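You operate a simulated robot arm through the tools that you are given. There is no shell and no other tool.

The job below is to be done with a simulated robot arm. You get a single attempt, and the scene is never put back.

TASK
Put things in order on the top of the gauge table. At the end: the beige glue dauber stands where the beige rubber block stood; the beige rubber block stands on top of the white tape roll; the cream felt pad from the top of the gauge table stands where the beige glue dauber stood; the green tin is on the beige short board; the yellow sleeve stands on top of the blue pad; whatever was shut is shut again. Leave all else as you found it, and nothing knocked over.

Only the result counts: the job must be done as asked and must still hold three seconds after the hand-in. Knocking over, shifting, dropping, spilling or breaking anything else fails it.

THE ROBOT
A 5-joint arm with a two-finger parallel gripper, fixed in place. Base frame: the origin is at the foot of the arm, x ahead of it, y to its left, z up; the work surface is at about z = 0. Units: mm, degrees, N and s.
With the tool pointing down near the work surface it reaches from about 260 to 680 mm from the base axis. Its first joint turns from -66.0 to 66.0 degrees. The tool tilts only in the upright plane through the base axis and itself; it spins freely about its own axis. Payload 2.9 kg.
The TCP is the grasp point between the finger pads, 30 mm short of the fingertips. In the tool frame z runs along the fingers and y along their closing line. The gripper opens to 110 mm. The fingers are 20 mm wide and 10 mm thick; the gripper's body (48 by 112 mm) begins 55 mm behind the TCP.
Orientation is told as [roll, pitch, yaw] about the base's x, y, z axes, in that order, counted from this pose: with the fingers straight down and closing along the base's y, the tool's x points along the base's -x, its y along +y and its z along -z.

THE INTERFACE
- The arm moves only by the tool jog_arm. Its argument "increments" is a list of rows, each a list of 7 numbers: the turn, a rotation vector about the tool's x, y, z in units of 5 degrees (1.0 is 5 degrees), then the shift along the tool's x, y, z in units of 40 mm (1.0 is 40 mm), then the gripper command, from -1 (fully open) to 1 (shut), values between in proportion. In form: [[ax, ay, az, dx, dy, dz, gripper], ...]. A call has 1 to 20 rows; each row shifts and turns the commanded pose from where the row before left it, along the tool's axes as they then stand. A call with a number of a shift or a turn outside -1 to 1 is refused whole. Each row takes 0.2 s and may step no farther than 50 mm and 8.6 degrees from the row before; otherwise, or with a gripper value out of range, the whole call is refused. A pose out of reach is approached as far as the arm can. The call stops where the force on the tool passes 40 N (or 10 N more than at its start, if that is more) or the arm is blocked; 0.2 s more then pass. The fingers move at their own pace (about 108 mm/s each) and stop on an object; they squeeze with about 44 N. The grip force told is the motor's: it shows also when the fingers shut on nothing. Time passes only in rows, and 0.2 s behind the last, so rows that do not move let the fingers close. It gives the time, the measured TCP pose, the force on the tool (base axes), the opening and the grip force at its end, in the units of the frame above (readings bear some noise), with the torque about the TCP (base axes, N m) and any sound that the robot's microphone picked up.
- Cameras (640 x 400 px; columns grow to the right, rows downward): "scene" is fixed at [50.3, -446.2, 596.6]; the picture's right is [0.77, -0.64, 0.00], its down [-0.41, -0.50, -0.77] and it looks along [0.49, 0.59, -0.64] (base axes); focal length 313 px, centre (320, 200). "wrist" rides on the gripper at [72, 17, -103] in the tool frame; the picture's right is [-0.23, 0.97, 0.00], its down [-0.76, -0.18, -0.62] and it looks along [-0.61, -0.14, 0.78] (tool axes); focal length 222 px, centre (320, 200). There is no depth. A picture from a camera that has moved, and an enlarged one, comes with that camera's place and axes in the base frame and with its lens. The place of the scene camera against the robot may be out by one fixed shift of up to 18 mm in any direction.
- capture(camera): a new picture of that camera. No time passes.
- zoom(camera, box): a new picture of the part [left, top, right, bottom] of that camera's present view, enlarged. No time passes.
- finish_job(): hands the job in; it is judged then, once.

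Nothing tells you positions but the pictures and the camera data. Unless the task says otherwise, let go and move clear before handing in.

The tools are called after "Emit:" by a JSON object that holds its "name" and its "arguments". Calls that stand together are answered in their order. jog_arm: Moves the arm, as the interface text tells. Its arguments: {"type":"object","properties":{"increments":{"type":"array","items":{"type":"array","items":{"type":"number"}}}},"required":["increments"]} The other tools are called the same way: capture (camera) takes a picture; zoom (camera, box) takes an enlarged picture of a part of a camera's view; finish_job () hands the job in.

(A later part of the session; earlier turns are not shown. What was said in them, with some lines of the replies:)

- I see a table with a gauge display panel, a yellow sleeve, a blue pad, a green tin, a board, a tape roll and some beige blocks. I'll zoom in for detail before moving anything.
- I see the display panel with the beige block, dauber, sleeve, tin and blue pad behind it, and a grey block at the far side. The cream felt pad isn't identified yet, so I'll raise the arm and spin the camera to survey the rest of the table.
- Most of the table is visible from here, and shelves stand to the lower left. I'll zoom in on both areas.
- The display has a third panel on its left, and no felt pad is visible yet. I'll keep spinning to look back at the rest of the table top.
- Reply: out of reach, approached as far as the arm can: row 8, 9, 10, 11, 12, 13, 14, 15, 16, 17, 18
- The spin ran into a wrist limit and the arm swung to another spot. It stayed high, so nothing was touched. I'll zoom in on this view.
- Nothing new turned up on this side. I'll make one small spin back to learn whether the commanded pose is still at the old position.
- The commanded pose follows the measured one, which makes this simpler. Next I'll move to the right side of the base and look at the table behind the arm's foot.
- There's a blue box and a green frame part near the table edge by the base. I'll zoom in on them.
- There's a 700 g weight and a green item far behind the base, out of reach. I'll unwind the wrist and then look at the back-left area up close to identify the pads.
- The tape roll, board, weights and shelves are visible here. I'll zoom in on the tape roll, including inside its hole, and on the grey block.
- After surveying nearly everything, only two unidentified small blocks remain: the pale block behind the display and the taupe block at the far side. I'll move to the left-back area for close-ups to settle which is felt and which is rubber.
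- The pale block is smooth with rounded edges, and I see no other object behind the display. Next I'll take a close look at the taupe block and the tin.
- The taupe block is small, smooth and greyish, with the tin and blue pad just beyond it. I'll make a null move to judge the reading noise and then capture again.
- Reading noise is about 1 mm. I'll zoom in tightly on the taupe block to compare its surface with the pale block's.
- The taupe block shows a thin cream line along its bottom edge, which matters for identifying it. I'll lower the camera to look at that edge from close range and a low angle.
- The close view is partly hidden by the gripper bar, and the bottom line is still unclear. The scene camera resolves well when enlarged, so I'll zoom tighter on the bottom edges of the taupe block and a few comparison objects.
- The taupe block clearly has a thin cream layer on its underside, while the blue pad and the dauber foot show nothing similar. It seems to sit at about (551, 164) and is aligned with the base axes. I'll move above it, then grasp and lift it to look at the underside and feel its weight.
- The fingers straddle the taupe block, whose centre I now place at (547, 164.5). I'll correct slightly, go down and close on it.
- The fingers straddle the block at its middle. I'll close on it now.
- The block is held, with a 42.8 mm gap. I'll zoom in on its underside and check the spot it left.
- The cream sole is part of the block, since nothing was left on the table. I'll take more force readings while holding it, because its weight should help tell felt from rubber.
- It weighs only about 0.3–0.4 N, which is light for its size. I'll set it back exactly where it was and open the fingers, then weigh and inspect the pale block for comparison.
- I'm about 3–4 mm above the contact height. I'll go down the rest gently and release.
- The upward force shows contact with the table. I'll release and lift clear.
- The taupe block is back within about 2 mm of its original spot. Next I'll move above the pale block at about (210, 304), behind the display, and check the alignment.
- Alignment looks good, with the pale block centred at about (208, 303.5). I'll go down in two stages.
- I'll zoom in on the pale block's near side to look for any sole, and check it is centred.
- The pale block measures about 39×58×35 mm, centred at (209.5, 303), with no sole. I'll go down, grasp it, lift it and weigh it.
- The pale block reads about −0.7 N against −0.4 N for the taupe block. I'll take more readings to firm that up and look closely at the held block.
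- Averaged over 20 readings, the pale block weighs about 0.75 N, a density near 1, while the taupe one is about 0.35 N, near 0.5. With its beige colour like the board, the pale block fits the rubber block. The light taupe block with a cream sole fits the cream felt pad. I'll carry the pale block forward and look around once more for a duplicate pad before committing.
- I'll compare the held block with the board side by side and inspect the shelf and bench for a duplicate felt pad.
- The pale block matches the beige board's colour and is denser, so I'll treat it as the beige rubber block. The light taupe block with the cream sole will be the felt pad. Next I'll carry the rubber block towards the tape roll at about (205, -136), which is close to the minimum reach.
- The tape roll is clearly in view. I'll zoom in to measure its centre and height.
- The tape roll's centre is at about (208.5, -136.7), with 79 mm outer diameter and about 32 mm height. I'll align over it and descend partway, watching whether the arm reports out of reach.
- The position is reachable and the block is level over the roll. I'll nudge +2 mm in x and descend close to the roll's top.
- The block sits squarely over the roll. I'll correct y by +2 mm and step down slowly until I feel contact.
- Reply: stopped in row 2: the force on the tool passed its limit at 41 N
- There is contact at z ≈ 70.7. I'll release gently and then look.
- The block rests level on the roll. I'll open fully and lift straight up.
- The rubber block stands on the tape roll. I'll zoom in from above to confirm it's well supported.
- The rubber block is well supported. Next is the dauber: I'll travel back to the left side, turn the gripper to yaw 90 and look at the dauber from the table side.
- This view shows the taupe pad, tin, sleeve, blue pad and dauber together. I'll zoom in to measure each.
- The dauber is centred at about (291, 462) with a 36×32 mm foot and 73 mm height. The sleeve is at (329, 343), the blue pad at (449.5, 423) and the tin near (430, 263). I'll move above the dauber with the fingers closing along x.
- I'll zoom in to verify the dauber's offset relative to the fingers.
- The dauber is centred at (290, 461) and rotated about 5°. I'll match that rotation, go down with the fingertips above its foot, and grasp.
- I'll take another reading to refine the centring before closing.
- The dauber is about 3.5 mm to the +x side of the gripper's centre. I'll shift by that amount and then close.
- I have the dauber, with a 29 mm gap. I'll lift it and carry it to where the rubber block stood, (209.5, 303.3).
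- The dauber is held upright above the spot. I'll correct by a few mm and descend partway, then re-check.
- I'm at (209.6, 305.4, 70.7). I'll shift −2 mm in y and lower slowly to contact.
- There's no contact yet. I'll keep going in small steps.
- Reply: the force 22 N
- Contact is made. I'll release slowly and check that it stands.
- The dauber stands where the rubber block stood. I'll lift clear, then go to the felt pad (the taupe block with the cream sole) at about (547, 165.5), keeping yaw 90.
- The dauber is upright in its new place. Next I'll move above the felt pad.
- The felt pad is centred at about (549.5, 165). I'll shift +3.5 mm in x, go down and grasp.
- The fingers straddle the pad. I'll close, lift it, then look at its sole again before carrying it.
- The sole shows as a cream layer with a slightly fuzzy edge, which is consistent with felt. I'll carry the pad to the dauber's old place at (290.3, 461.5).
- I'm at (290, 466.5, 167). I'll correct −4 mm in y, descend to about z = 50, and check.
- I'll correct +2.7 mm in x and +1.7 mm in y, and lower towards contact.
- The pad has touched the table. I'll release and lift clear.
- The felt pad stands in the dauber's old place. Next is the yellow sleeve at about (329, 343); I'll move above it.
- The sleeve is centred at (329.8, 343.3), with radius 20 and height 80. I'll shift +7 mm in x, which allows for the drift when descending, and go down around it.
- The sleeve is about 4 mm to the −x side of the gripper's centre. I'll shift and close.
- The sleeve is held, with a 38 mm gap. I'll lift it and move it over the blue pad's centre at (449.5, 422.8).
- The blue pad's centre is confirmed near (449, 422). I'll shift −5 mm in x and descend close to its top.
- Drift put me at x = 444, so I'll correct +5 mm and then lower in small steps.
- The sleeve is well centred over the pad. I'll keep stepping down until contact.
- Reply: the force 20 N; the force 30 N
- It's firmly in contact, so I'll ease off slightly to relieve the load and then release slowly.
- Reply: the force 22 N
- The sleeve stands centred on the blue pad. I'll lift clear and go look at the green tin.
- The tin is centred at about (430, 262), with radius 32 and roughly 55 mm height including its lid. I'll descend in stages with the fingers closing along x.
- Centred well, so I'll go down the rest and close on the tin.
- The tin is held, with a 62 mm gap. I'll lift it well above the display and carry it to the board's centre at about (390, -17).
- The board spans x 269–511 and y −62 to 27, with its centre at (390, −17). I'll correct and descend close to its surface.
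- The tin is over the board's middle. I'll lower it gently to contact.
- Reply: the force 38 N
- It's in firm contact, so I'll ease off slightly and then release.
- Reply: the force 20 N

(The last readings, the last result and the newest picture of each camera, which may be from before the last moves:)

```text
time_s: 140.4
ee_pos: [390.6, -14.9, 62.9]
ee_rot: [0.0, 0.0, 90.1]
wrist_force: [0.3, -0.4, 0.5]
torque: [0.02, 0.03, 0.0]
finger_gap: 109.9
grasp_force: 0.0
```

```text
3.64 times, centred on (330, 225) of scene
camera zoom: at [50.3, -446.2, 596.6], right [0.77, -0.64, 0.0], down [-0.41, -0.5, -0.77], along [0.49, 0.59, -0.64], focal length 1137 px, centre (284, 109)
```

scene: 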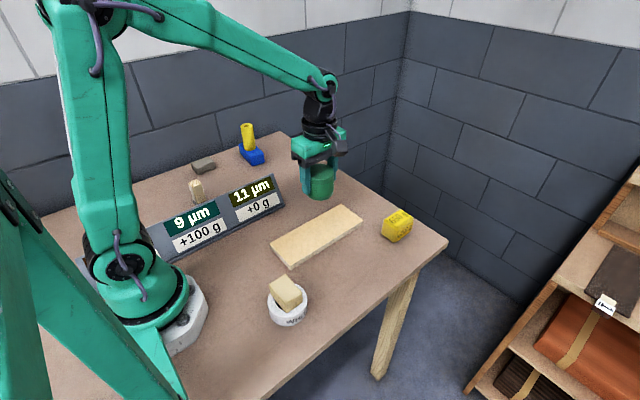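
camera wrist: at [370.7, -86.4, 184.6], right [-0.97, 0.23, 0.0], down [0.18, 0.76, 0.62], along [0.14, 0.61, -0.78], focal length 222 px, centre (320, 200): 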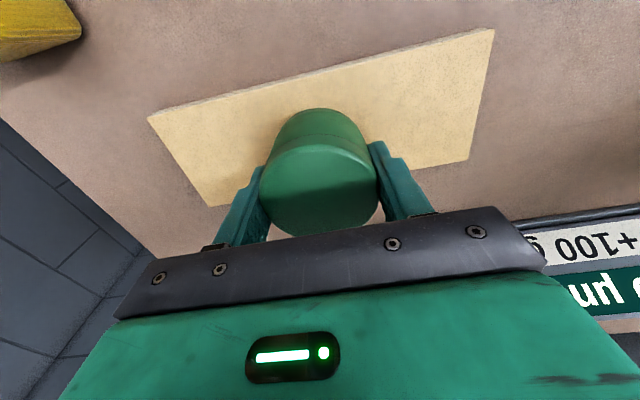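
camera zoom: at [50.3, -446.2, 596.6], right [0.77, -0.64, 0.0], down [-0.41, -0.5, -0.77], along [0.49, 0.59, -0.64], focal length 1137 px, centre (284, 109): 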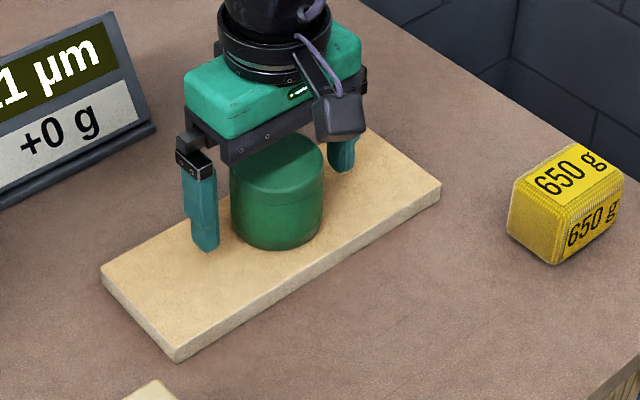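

The tin stands on the board. I'll lift straight up and then check everything.

Emit:
{"name": "jog_arm", "arguments": {"increments": [[0, 0, 0, 0, 0, -0.4, -1], [0, 0, 0, 0, 0, -0.8, -1], [0, 0, 0, 0, 0, -1, -1], [0, 0, 0, 0, 0, -1, -1], [0, 0, 0, 0, 0, -1, -1], [0, 0, 0, 0, 0, -1, -1], [0, 0, 0, 0, 0, -1, -1], [0, 0, 0, 0, 0, 0, -1]]}}

Emit:
{"name": "capture", "arguments": {"camera": "wrist"}}

Emit:
{"name": "capture", "arguments": {"camera": "scene"}}

Emit:
{"name": "zoom", "arguments": {"camera": "scene", "box": [160, 110, 320, 220]}}

Emit:
{"name": "zoom", "arguments": {"camera": "scene", "box": [240, 190, 420, 340]}}

```text
time_s: 142.2
ee_pos: [389.0, -13.3, 312.1]
ee_rot: [0.0, -0.1, 90.0]
wrist_force: [0.2, -0.3, 0.6]
torque: [-0.02, 0.02, -0.01]
finger_gap: 110.1
grasp_force: 0.0
```

```text
taken
camera wrist: at [372.5, -84.9, 417.3], right [-0.97, 0.23, 0.0], down [0.18, 0.76, 0.62], along [0.14, 0.61, -0.78], focal length 222 px, centre (320, 200)
```

wrist: 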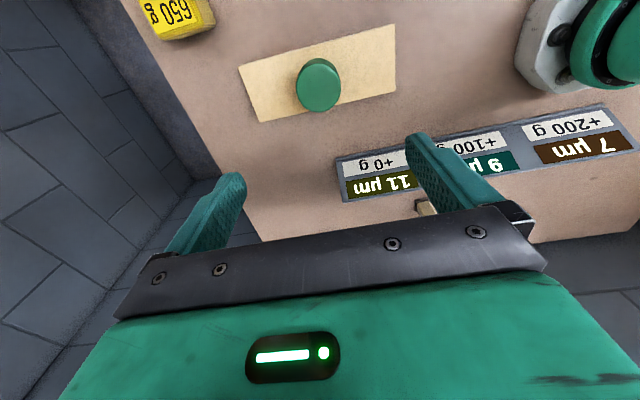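

```text
taken
```

scene: 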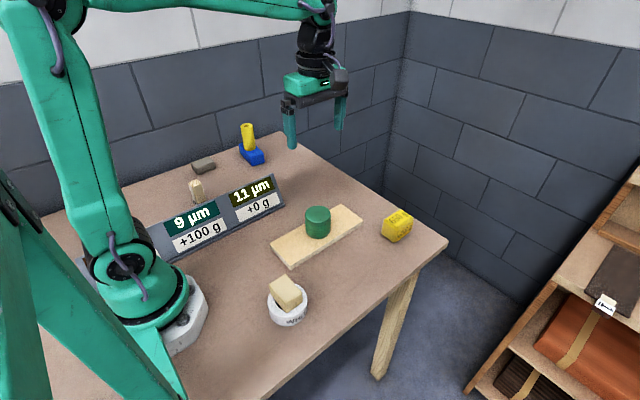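

```text
3.64 times, centred on (240, 165) of scene
camera zoom: at [50.3, -446.2, 596.6], right [0.77, -0.64, 0.0], down [-0.41, -0.5, -0.77], along [0.49, 0.59, -0.64], focal length 1137 px, centre (611, 327)
```

zoom: 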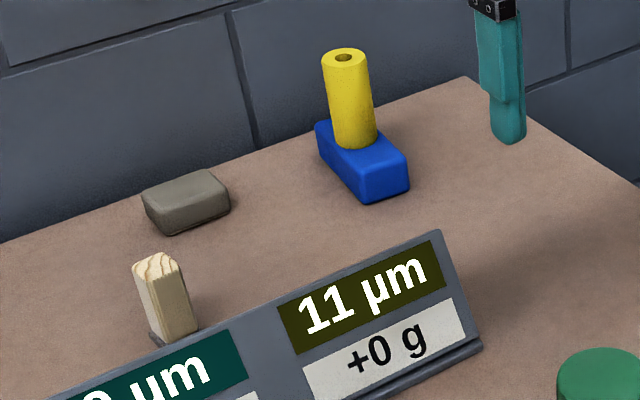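

```text
2.67 times, centred on (330, 265) of scene
camera zoom: at [50.3, -446.2, 596.6], right [0.77, -0.64, 0.0], down [-0.41, -0.5, -0.77], along [0.49, 0.59, -0.64], focal length 834 px, centre (293, 27)
```

zoom: 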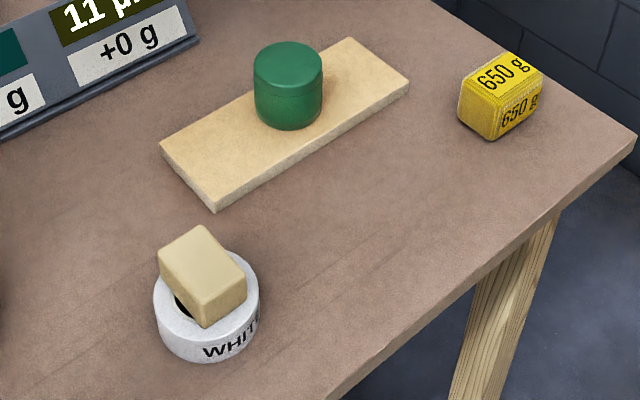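

All five items are placed. Before handing in, I'll double-check the felt/rubber identification by looking around the room for a duplicate felt pad. I'm high and clear of everything, so I'll swing to the open side first.

Emit:
{"name": "jog_arm", "arguments": {"increments": [[0, 0, 0, 0.797, 0.525, -0.19, -1], [0, 0, 0, 0.797, 0.525, -0.19, -1], [0, 0, 0, 0.797, 0.525, -0.19, -1], [0, 0, 0, 0.797, 0.525, -0.19, -1], [0, 0, 0, 0.797, 0.525, -0.19, -1], [0, 0, 0, 0.797, 0.525, -0.19, -1], [0, 0, 0, 0.797, 0.525, -0.19, -1], [0, 0, 0, 0.797, 0.525, -0.19, -1], [0, 0, 0, 0, 0, 0, -1]]}}

Emit:
{"name": "jog_arm", "arguments": {"increments": [[0, 0, 1, 0, 0, 0, -1], [0, 0, 1, 0, 0, 0, -1], [0, 0, 1, 0, 0, 0, -1], [0, 0, 1, 0, 0, 0, -1], [0, 0, 1, 0, 0, 0, -1], [0, 0, 1, 0, 0, 0, -1], [0, 0, 1, 0, 0, 0, -1], [0, 0, 1, 0, 0, 0, -1], [0, 0, 1, 0, 0, 0, -1], [0, 0, 1, 0, 0, 0, -1], [0, 0, 1, 0, 0, 0, -1], [0, 0, 1, 0, 0, 0, -1], [0, 0, 1, 0, 0, 0, -1], [0, 0, 1, 0, 0, 0, -1], [0, 0, 1, 0, 0, 0, -1], [0, 0, 0, 0, 0, 0, -1]]}}

Emit:
{"name": "jog_arm", "arguments": {"increments": [[0, 0, 1, 0, 0, 0, -1], [0, 0, 1, 0, 0, 0, -1], [0, 0, 1, 0, 0, 0, -1], [0, 0, 1, 0, 0, 0, -1], [0, 0, 1, 0, 0, 0, -1], [0, 0, 1, 0, 0, 0, -1], [0, 0, 1, 0, 0, 0, -1], [0, 0, 1, 0, 0, 0, -1], [0, 0, 1, 0, 0, 0, -1], [0, 0, 1, 0, 0, 0, -1], [0, 0, 1, 0, 0, 0, -1], [0, 0, 1, 0, 0, 0, -1], [0, 0, 1, 0, 0, 0, -1], [0, 0, 1, 0, 0, 0, -1], [0, 0, 0, 0, 0, 0, -1]]}}

Emit:
{"name": "capture", "arguments": {"camera": "wrist"}}

```text
time_s: 144.2
ee_pos: [221.9, -273.8, 374.9]
ee_rot: [0.0, 0.0, 90.1]
wrist_force: [0.3, 0.2, 0.0]
torque: [0.0, 0.0, 0.0]
finger_gap: 109.9
grasp_force: 0.1
```

```text
time_s: 147.6
ee_pos: [222.5, -270.6, 373.5]
ee_rot: [0.0, 0.1, 15.0]
wrist_force: [-0.8, 0.0, 1.0]
torque: [0.02, 0.0, 0.0]
finger_gap: 109.9
grasp_force: 0.1
```

```text
time_s: 150.8
ee_pos: [224.0, -268.9, 372.4]
ee_rot: [0.0, 0.0, -54.9]
wrist_force: [0.0, 0.4, 0.5]
torque: [-0.01, -0.02, -0.02]
finger_gap: 109.8
grasp_force: 0.1
```

```text
taken
camera wrist: at [195.8, -199.5, 476.9], right [0.93, 0.37, 0.0], down [0.29, -0.73, 0.62], along [0.23, -0.58, -0.78], focal length 222 px, centre (320, 200)
```

wrist: 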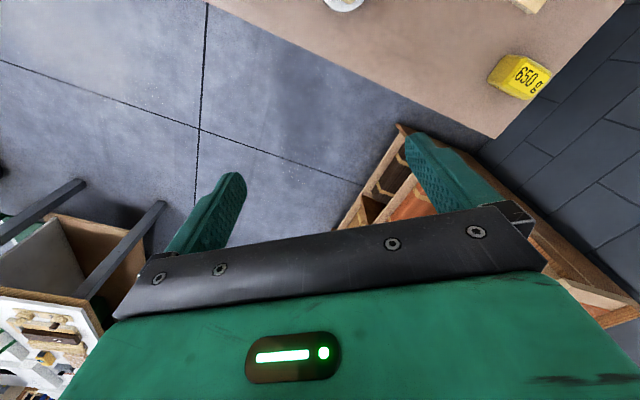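

There's a bench at lower left with items on it. I'll align with the radial plane and tilt outward to see it better.

Emit:
{"name": "jog_arm", "arguments": {"increments": [[0, 0, -0.95, 0, 0, -0.5, -1], [0, -1, 0, 0, 0, 0, -1], [0, -1, 0, 0, 0, 0, -1], [0, -1, 0, 0, 0, 0, -1], [0, -1, 0, 0, 0, 0, -1], [0, -1, 0, 0, 0, 0, -1], [0, -1, 0, 0, 0, 0, -1], [0, -1, 0, 0, 0, 0, -1], [0, -1, 0, 0, 0, 0, -1], [0, 0, 0, 0, 0, 0, -1]]}}

Emit:
{"name": "capture", "arguments": {"camera": "wrist"}}

Emit:
{"name": "zoom", "arguments": {"camera": "wrist", "box": [0, 60, 240, 300]}}

Emit:
{"name": "zoom", "arguments": {"camera": "wrist", "box": [240, 0, 480, 240]}}

Emit:
{"name": "zoom", "arguments": {"camera": "wrist", "box": [440, 0, 640, 260]}}

```text
time_s: 153.0
ee_pos: [222.3, -271.4, 393.3]
ee_rot: [-0.2, -40.1, -50.3]
wrist_force: [0.1, -0.2, 0.4]
torque: [-0.01, 0.01, -0.01]
finger_gap: 110.0
grasp_force: 0.1
```

```text
taken
camera wrist: at [157.5, -164.5, 426.1], right [0.86, 0.49, 0.14], down [-0.02, -0.25, 0.97], along [0.51, -0.84, -0.21], focal length 222 px, centre (320, 200)
```

wrist: 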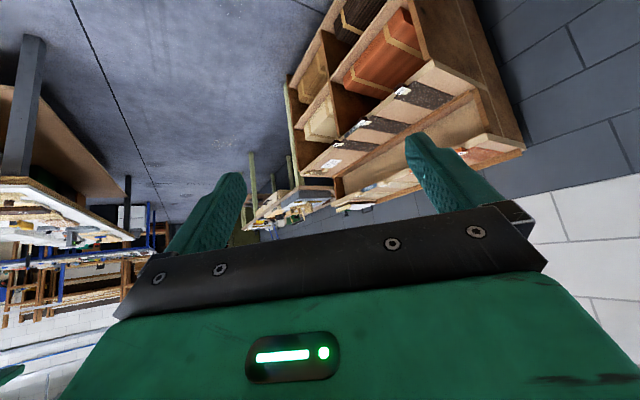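

```text
1.67 times, centred on (120, 180) of wrist
camera zoom: at [157.5, -164.5, 426.1], right [0.86, 0.49, 0.14], down [-0.02, -0.25, 0.97], along [0.51, -0.84, -0.21], focal length 370 px, centre (653, 233)
```

zoom: 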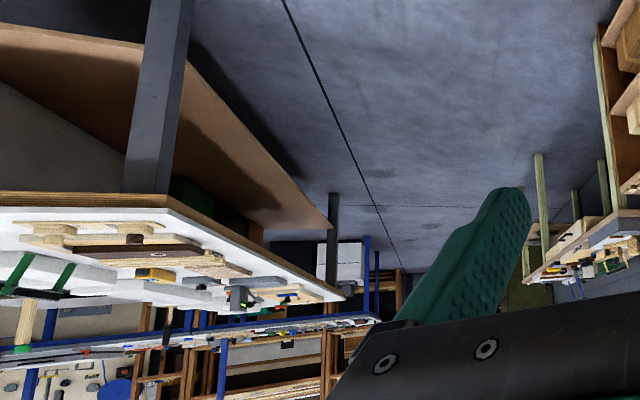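

```text
1.67 times, centred on (360, 120) of wrist
camera zoom: at [157.5, -164.5, 426.1], right [0.86, 0.49, 0.14], down [-0.02, -0.25, 0.97], along [0.51, -0.84, -0.21], focal length 370 px, centre (253, 333)
```

zoom: 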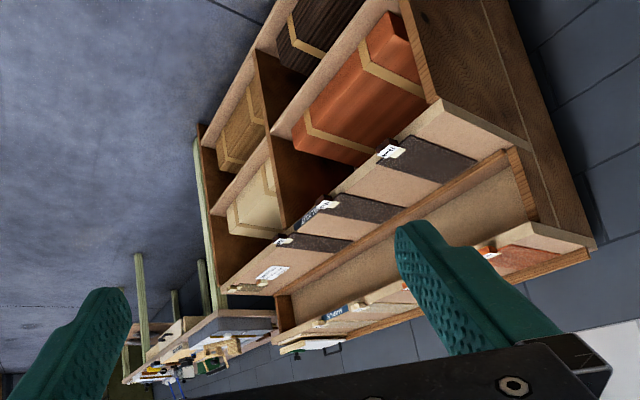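

```text
1.54 times, centred on (540, 130) of wrist
camera zoom: at [157.5, -164.5, 426.1], right [0.86, 0.49, 0.14], down [-0.02, -0.25, 0.97], along [0.51, -0.84, -0.21], focal length 342 px, centre (-18, 308)
```

zoom: 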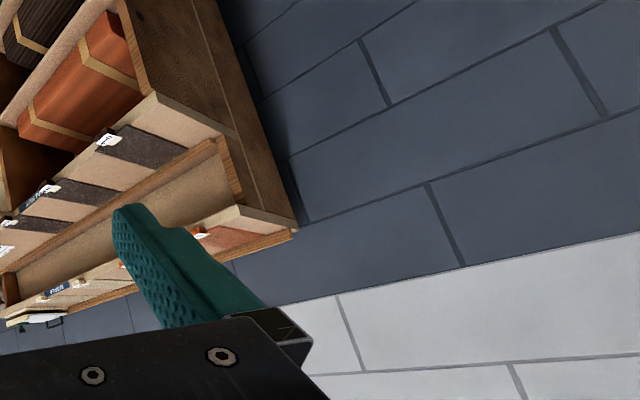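

It's a large workshop with other benches. I'll zoom in closer on the nearby bench for any similar pad.

Emit:
{"name": "zoom", "arguments": {"camera": "wrist", "box": [0, 170, 150, 260]}}

Emit:
{"name": "zoom", "arguments": {"camera": "wrist", "box": [240, 170, 340, 235]}}

Emit:
{"name": "zoom", "arguments": {"camera": "wrist", "box": [0, 250, 130, 330]}}

```text
4.27 times, centred on (75, 215) of wrist
camera zoom: at [157.5, -164.5, 426.1], right [0.86, 0.49, 0.14], down [-0.02, -0.25, 0.97], along [0.51, -0.84, -0.21], focal length 948 px, centre (1365, 136)
```

zoom: 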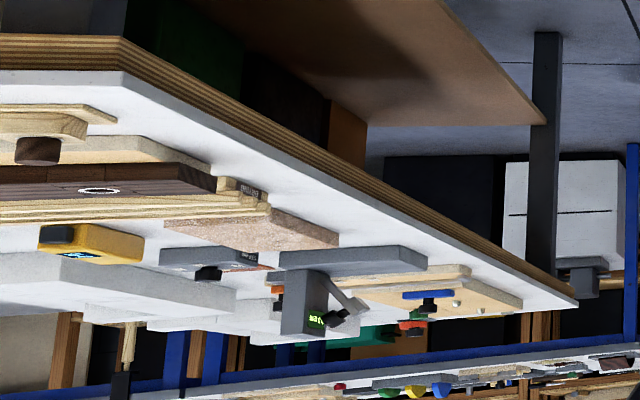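

```text
6.15 times, centred on (290, 202) of wrist
camera zoom: at [157.5, -164.5, 426.1], right [0.86, 0.49, 0.14], down [-0.02, -0.25, 0.97], along [0.51, -0.84, -0.21], focal length 1367 px, centre (505, 185)
```

zoom: 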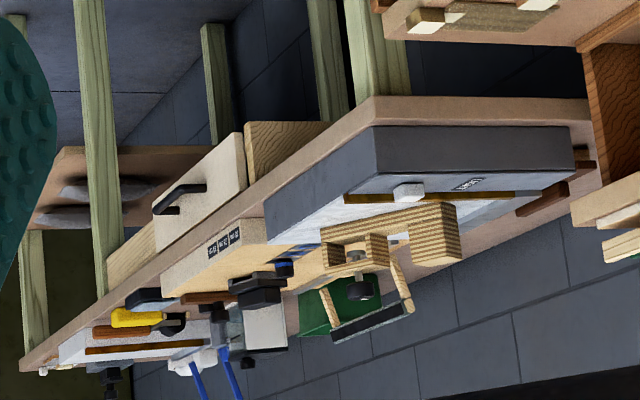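

```text
4.92 times, centred on (65, 290) of wrist
camera zoom: at [157.5, -164.5, 426.1], right [0.86, 0.49, 0.14], down [-0.02, -0.25, 0.97], along [0.51, -0.84, -0.21], focal length 1094 px, centre (1575, -243)
```

zoom: 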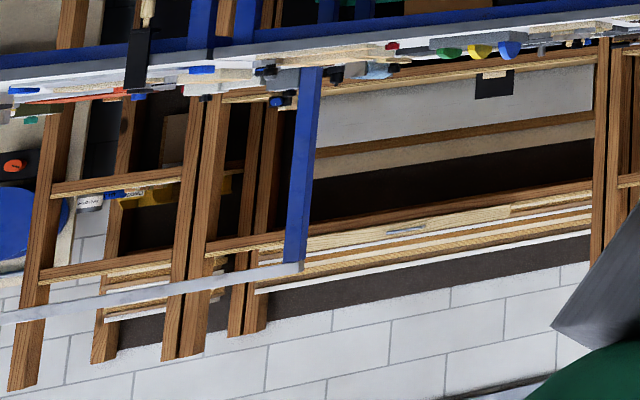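

No duplicate pad is visible. The weights settle it: the pale block's density is about 1.0–1.1, like rubber, while the taupe block with the cream sole is clearly lighter, so I'm keeping my identification. I'll level the tool again and take a last look.

Emit:
{"name": "jog_arm", "arguments": {"increments": [[0, 1, 0, 0, 0, 0, -1], [0, 1, 0, 0, 0, 0, -1], [0, 1, 0, 0, 0, 0, -1], [0, 1, 0, 0, 0, 0, -1], [0, 1, 0, 0, 0, 0, -1], [0, 1, 0, 0, 0, 0, -1], [0, 1, 0, 0, 0, 0, -1], [0, 1, 0, 0, 0, 0, -1], [0, 0, 0, 0, 0, 0, -1]]}}

Emit:
{"name": "capture", "arguments": {"camera": "scene"}}

Emit:
{"name": "zoom", "arguments": {"camera": "scene", "box": [160, 110, 300, 220]}}

Emit:
{"name": "zoom", "arguments": {"camera": "scene", "box": [240, 190, 420, 340]}}

```text
time_s: 155.0
ee_pos: [221.6, -270.7, 392.7]
ee_rot: [0.0, 0.0, -50.2]
wrist_force: [0.6, -0.8, -0.5]
torque: [0.01, 0.0, -0.02]
finger_gap: 110.0
grasp_force: 0.0
```

```text
taken
```

scene: 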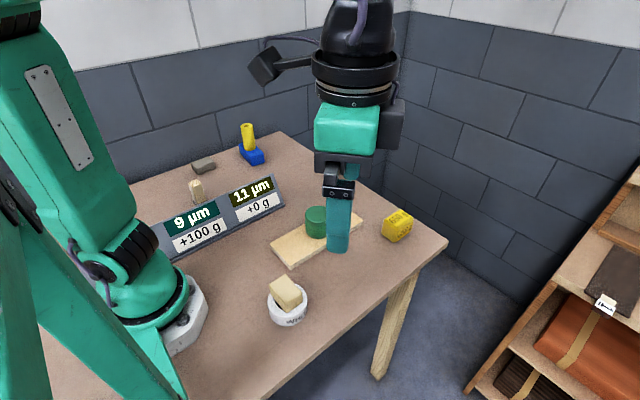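

```text
3.64 times, centred on (230, 165) of scene
camera zoom: at [50.3, -446.2, 596.6], right [0.77, -0.64, 0.0], down [-0.41, -0.5, -0.77], along [0.49, 0.59, -0.64], focal length 1137 px, centre (647, 327)
```

zoom: 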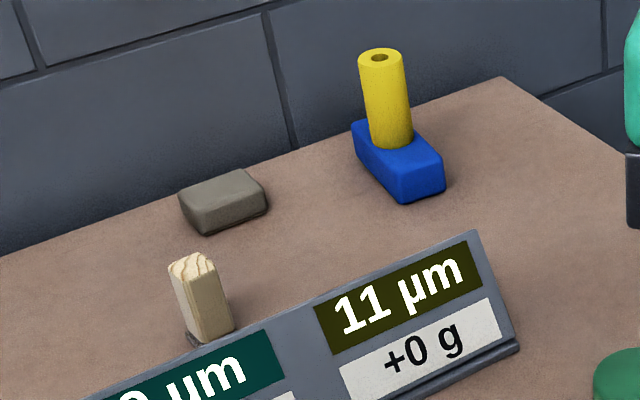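

```text
2.67 times, centred on (330, 265) of scene
camera zoom: at [50.3, -446.2, 596.6], right [0.77, -0.64, 0.0], down [-0.41, -0.5, -0.77], along [0.49, 0.59, -0.64], focal length 834 px, centre (293, 27)
```

zoom: 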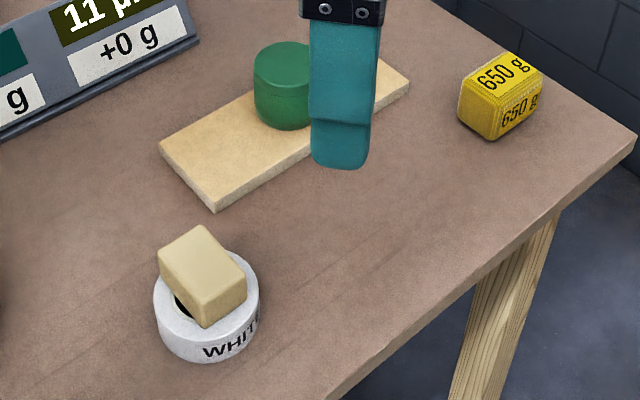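

Everything is in place and standing. The dauber is where the rubber block stood, the rubber block is on the tape roll, and the felt pad is where the dauber stood. The tin is on the board and the sleeve is on the blue pad. The gripper is empty and clear, so I'm handing in the job.

Emit:
{"name": "finish_job", "arguments": {}}

```text
The job is handed in.
```

I placed all five items and handed the job in. The one uncertainty is which of two blocks was the felt pad and which was the rubber block. I had no result back at hand-in, so I can't say yet whether it passed.

| Item | Where it is now |
|---|---|
| Beige glue dauber | Where the pale beige block stood |
| Pale beige block (taken as the rubber block) | On top of the white tape roll |
| Grey-brown block with a cream sole (taken as the cream felt pad) | Where the dauber stood |
| Green tin, lid untouched | On the middle of the beige short board |
| Yellow sleeve | On top of the blue pad |

**Which block was which:** neither block clearly matched the name "cream felt pad". I treated the pale one as rubber because it matched the board's colour and felt about as dense as rubber when lifted. The grey-brown one was clearly lighter for its size and has a thin cream layer underneath, so I treated it as the felt pad. If that is the wrong way round, the moves of the dauber, the rubber block and the felt pad are all wrong.

In the last pictures everything was standing and nothing else looked moved. I opened nothing. The gripper is empty and clear of the table.
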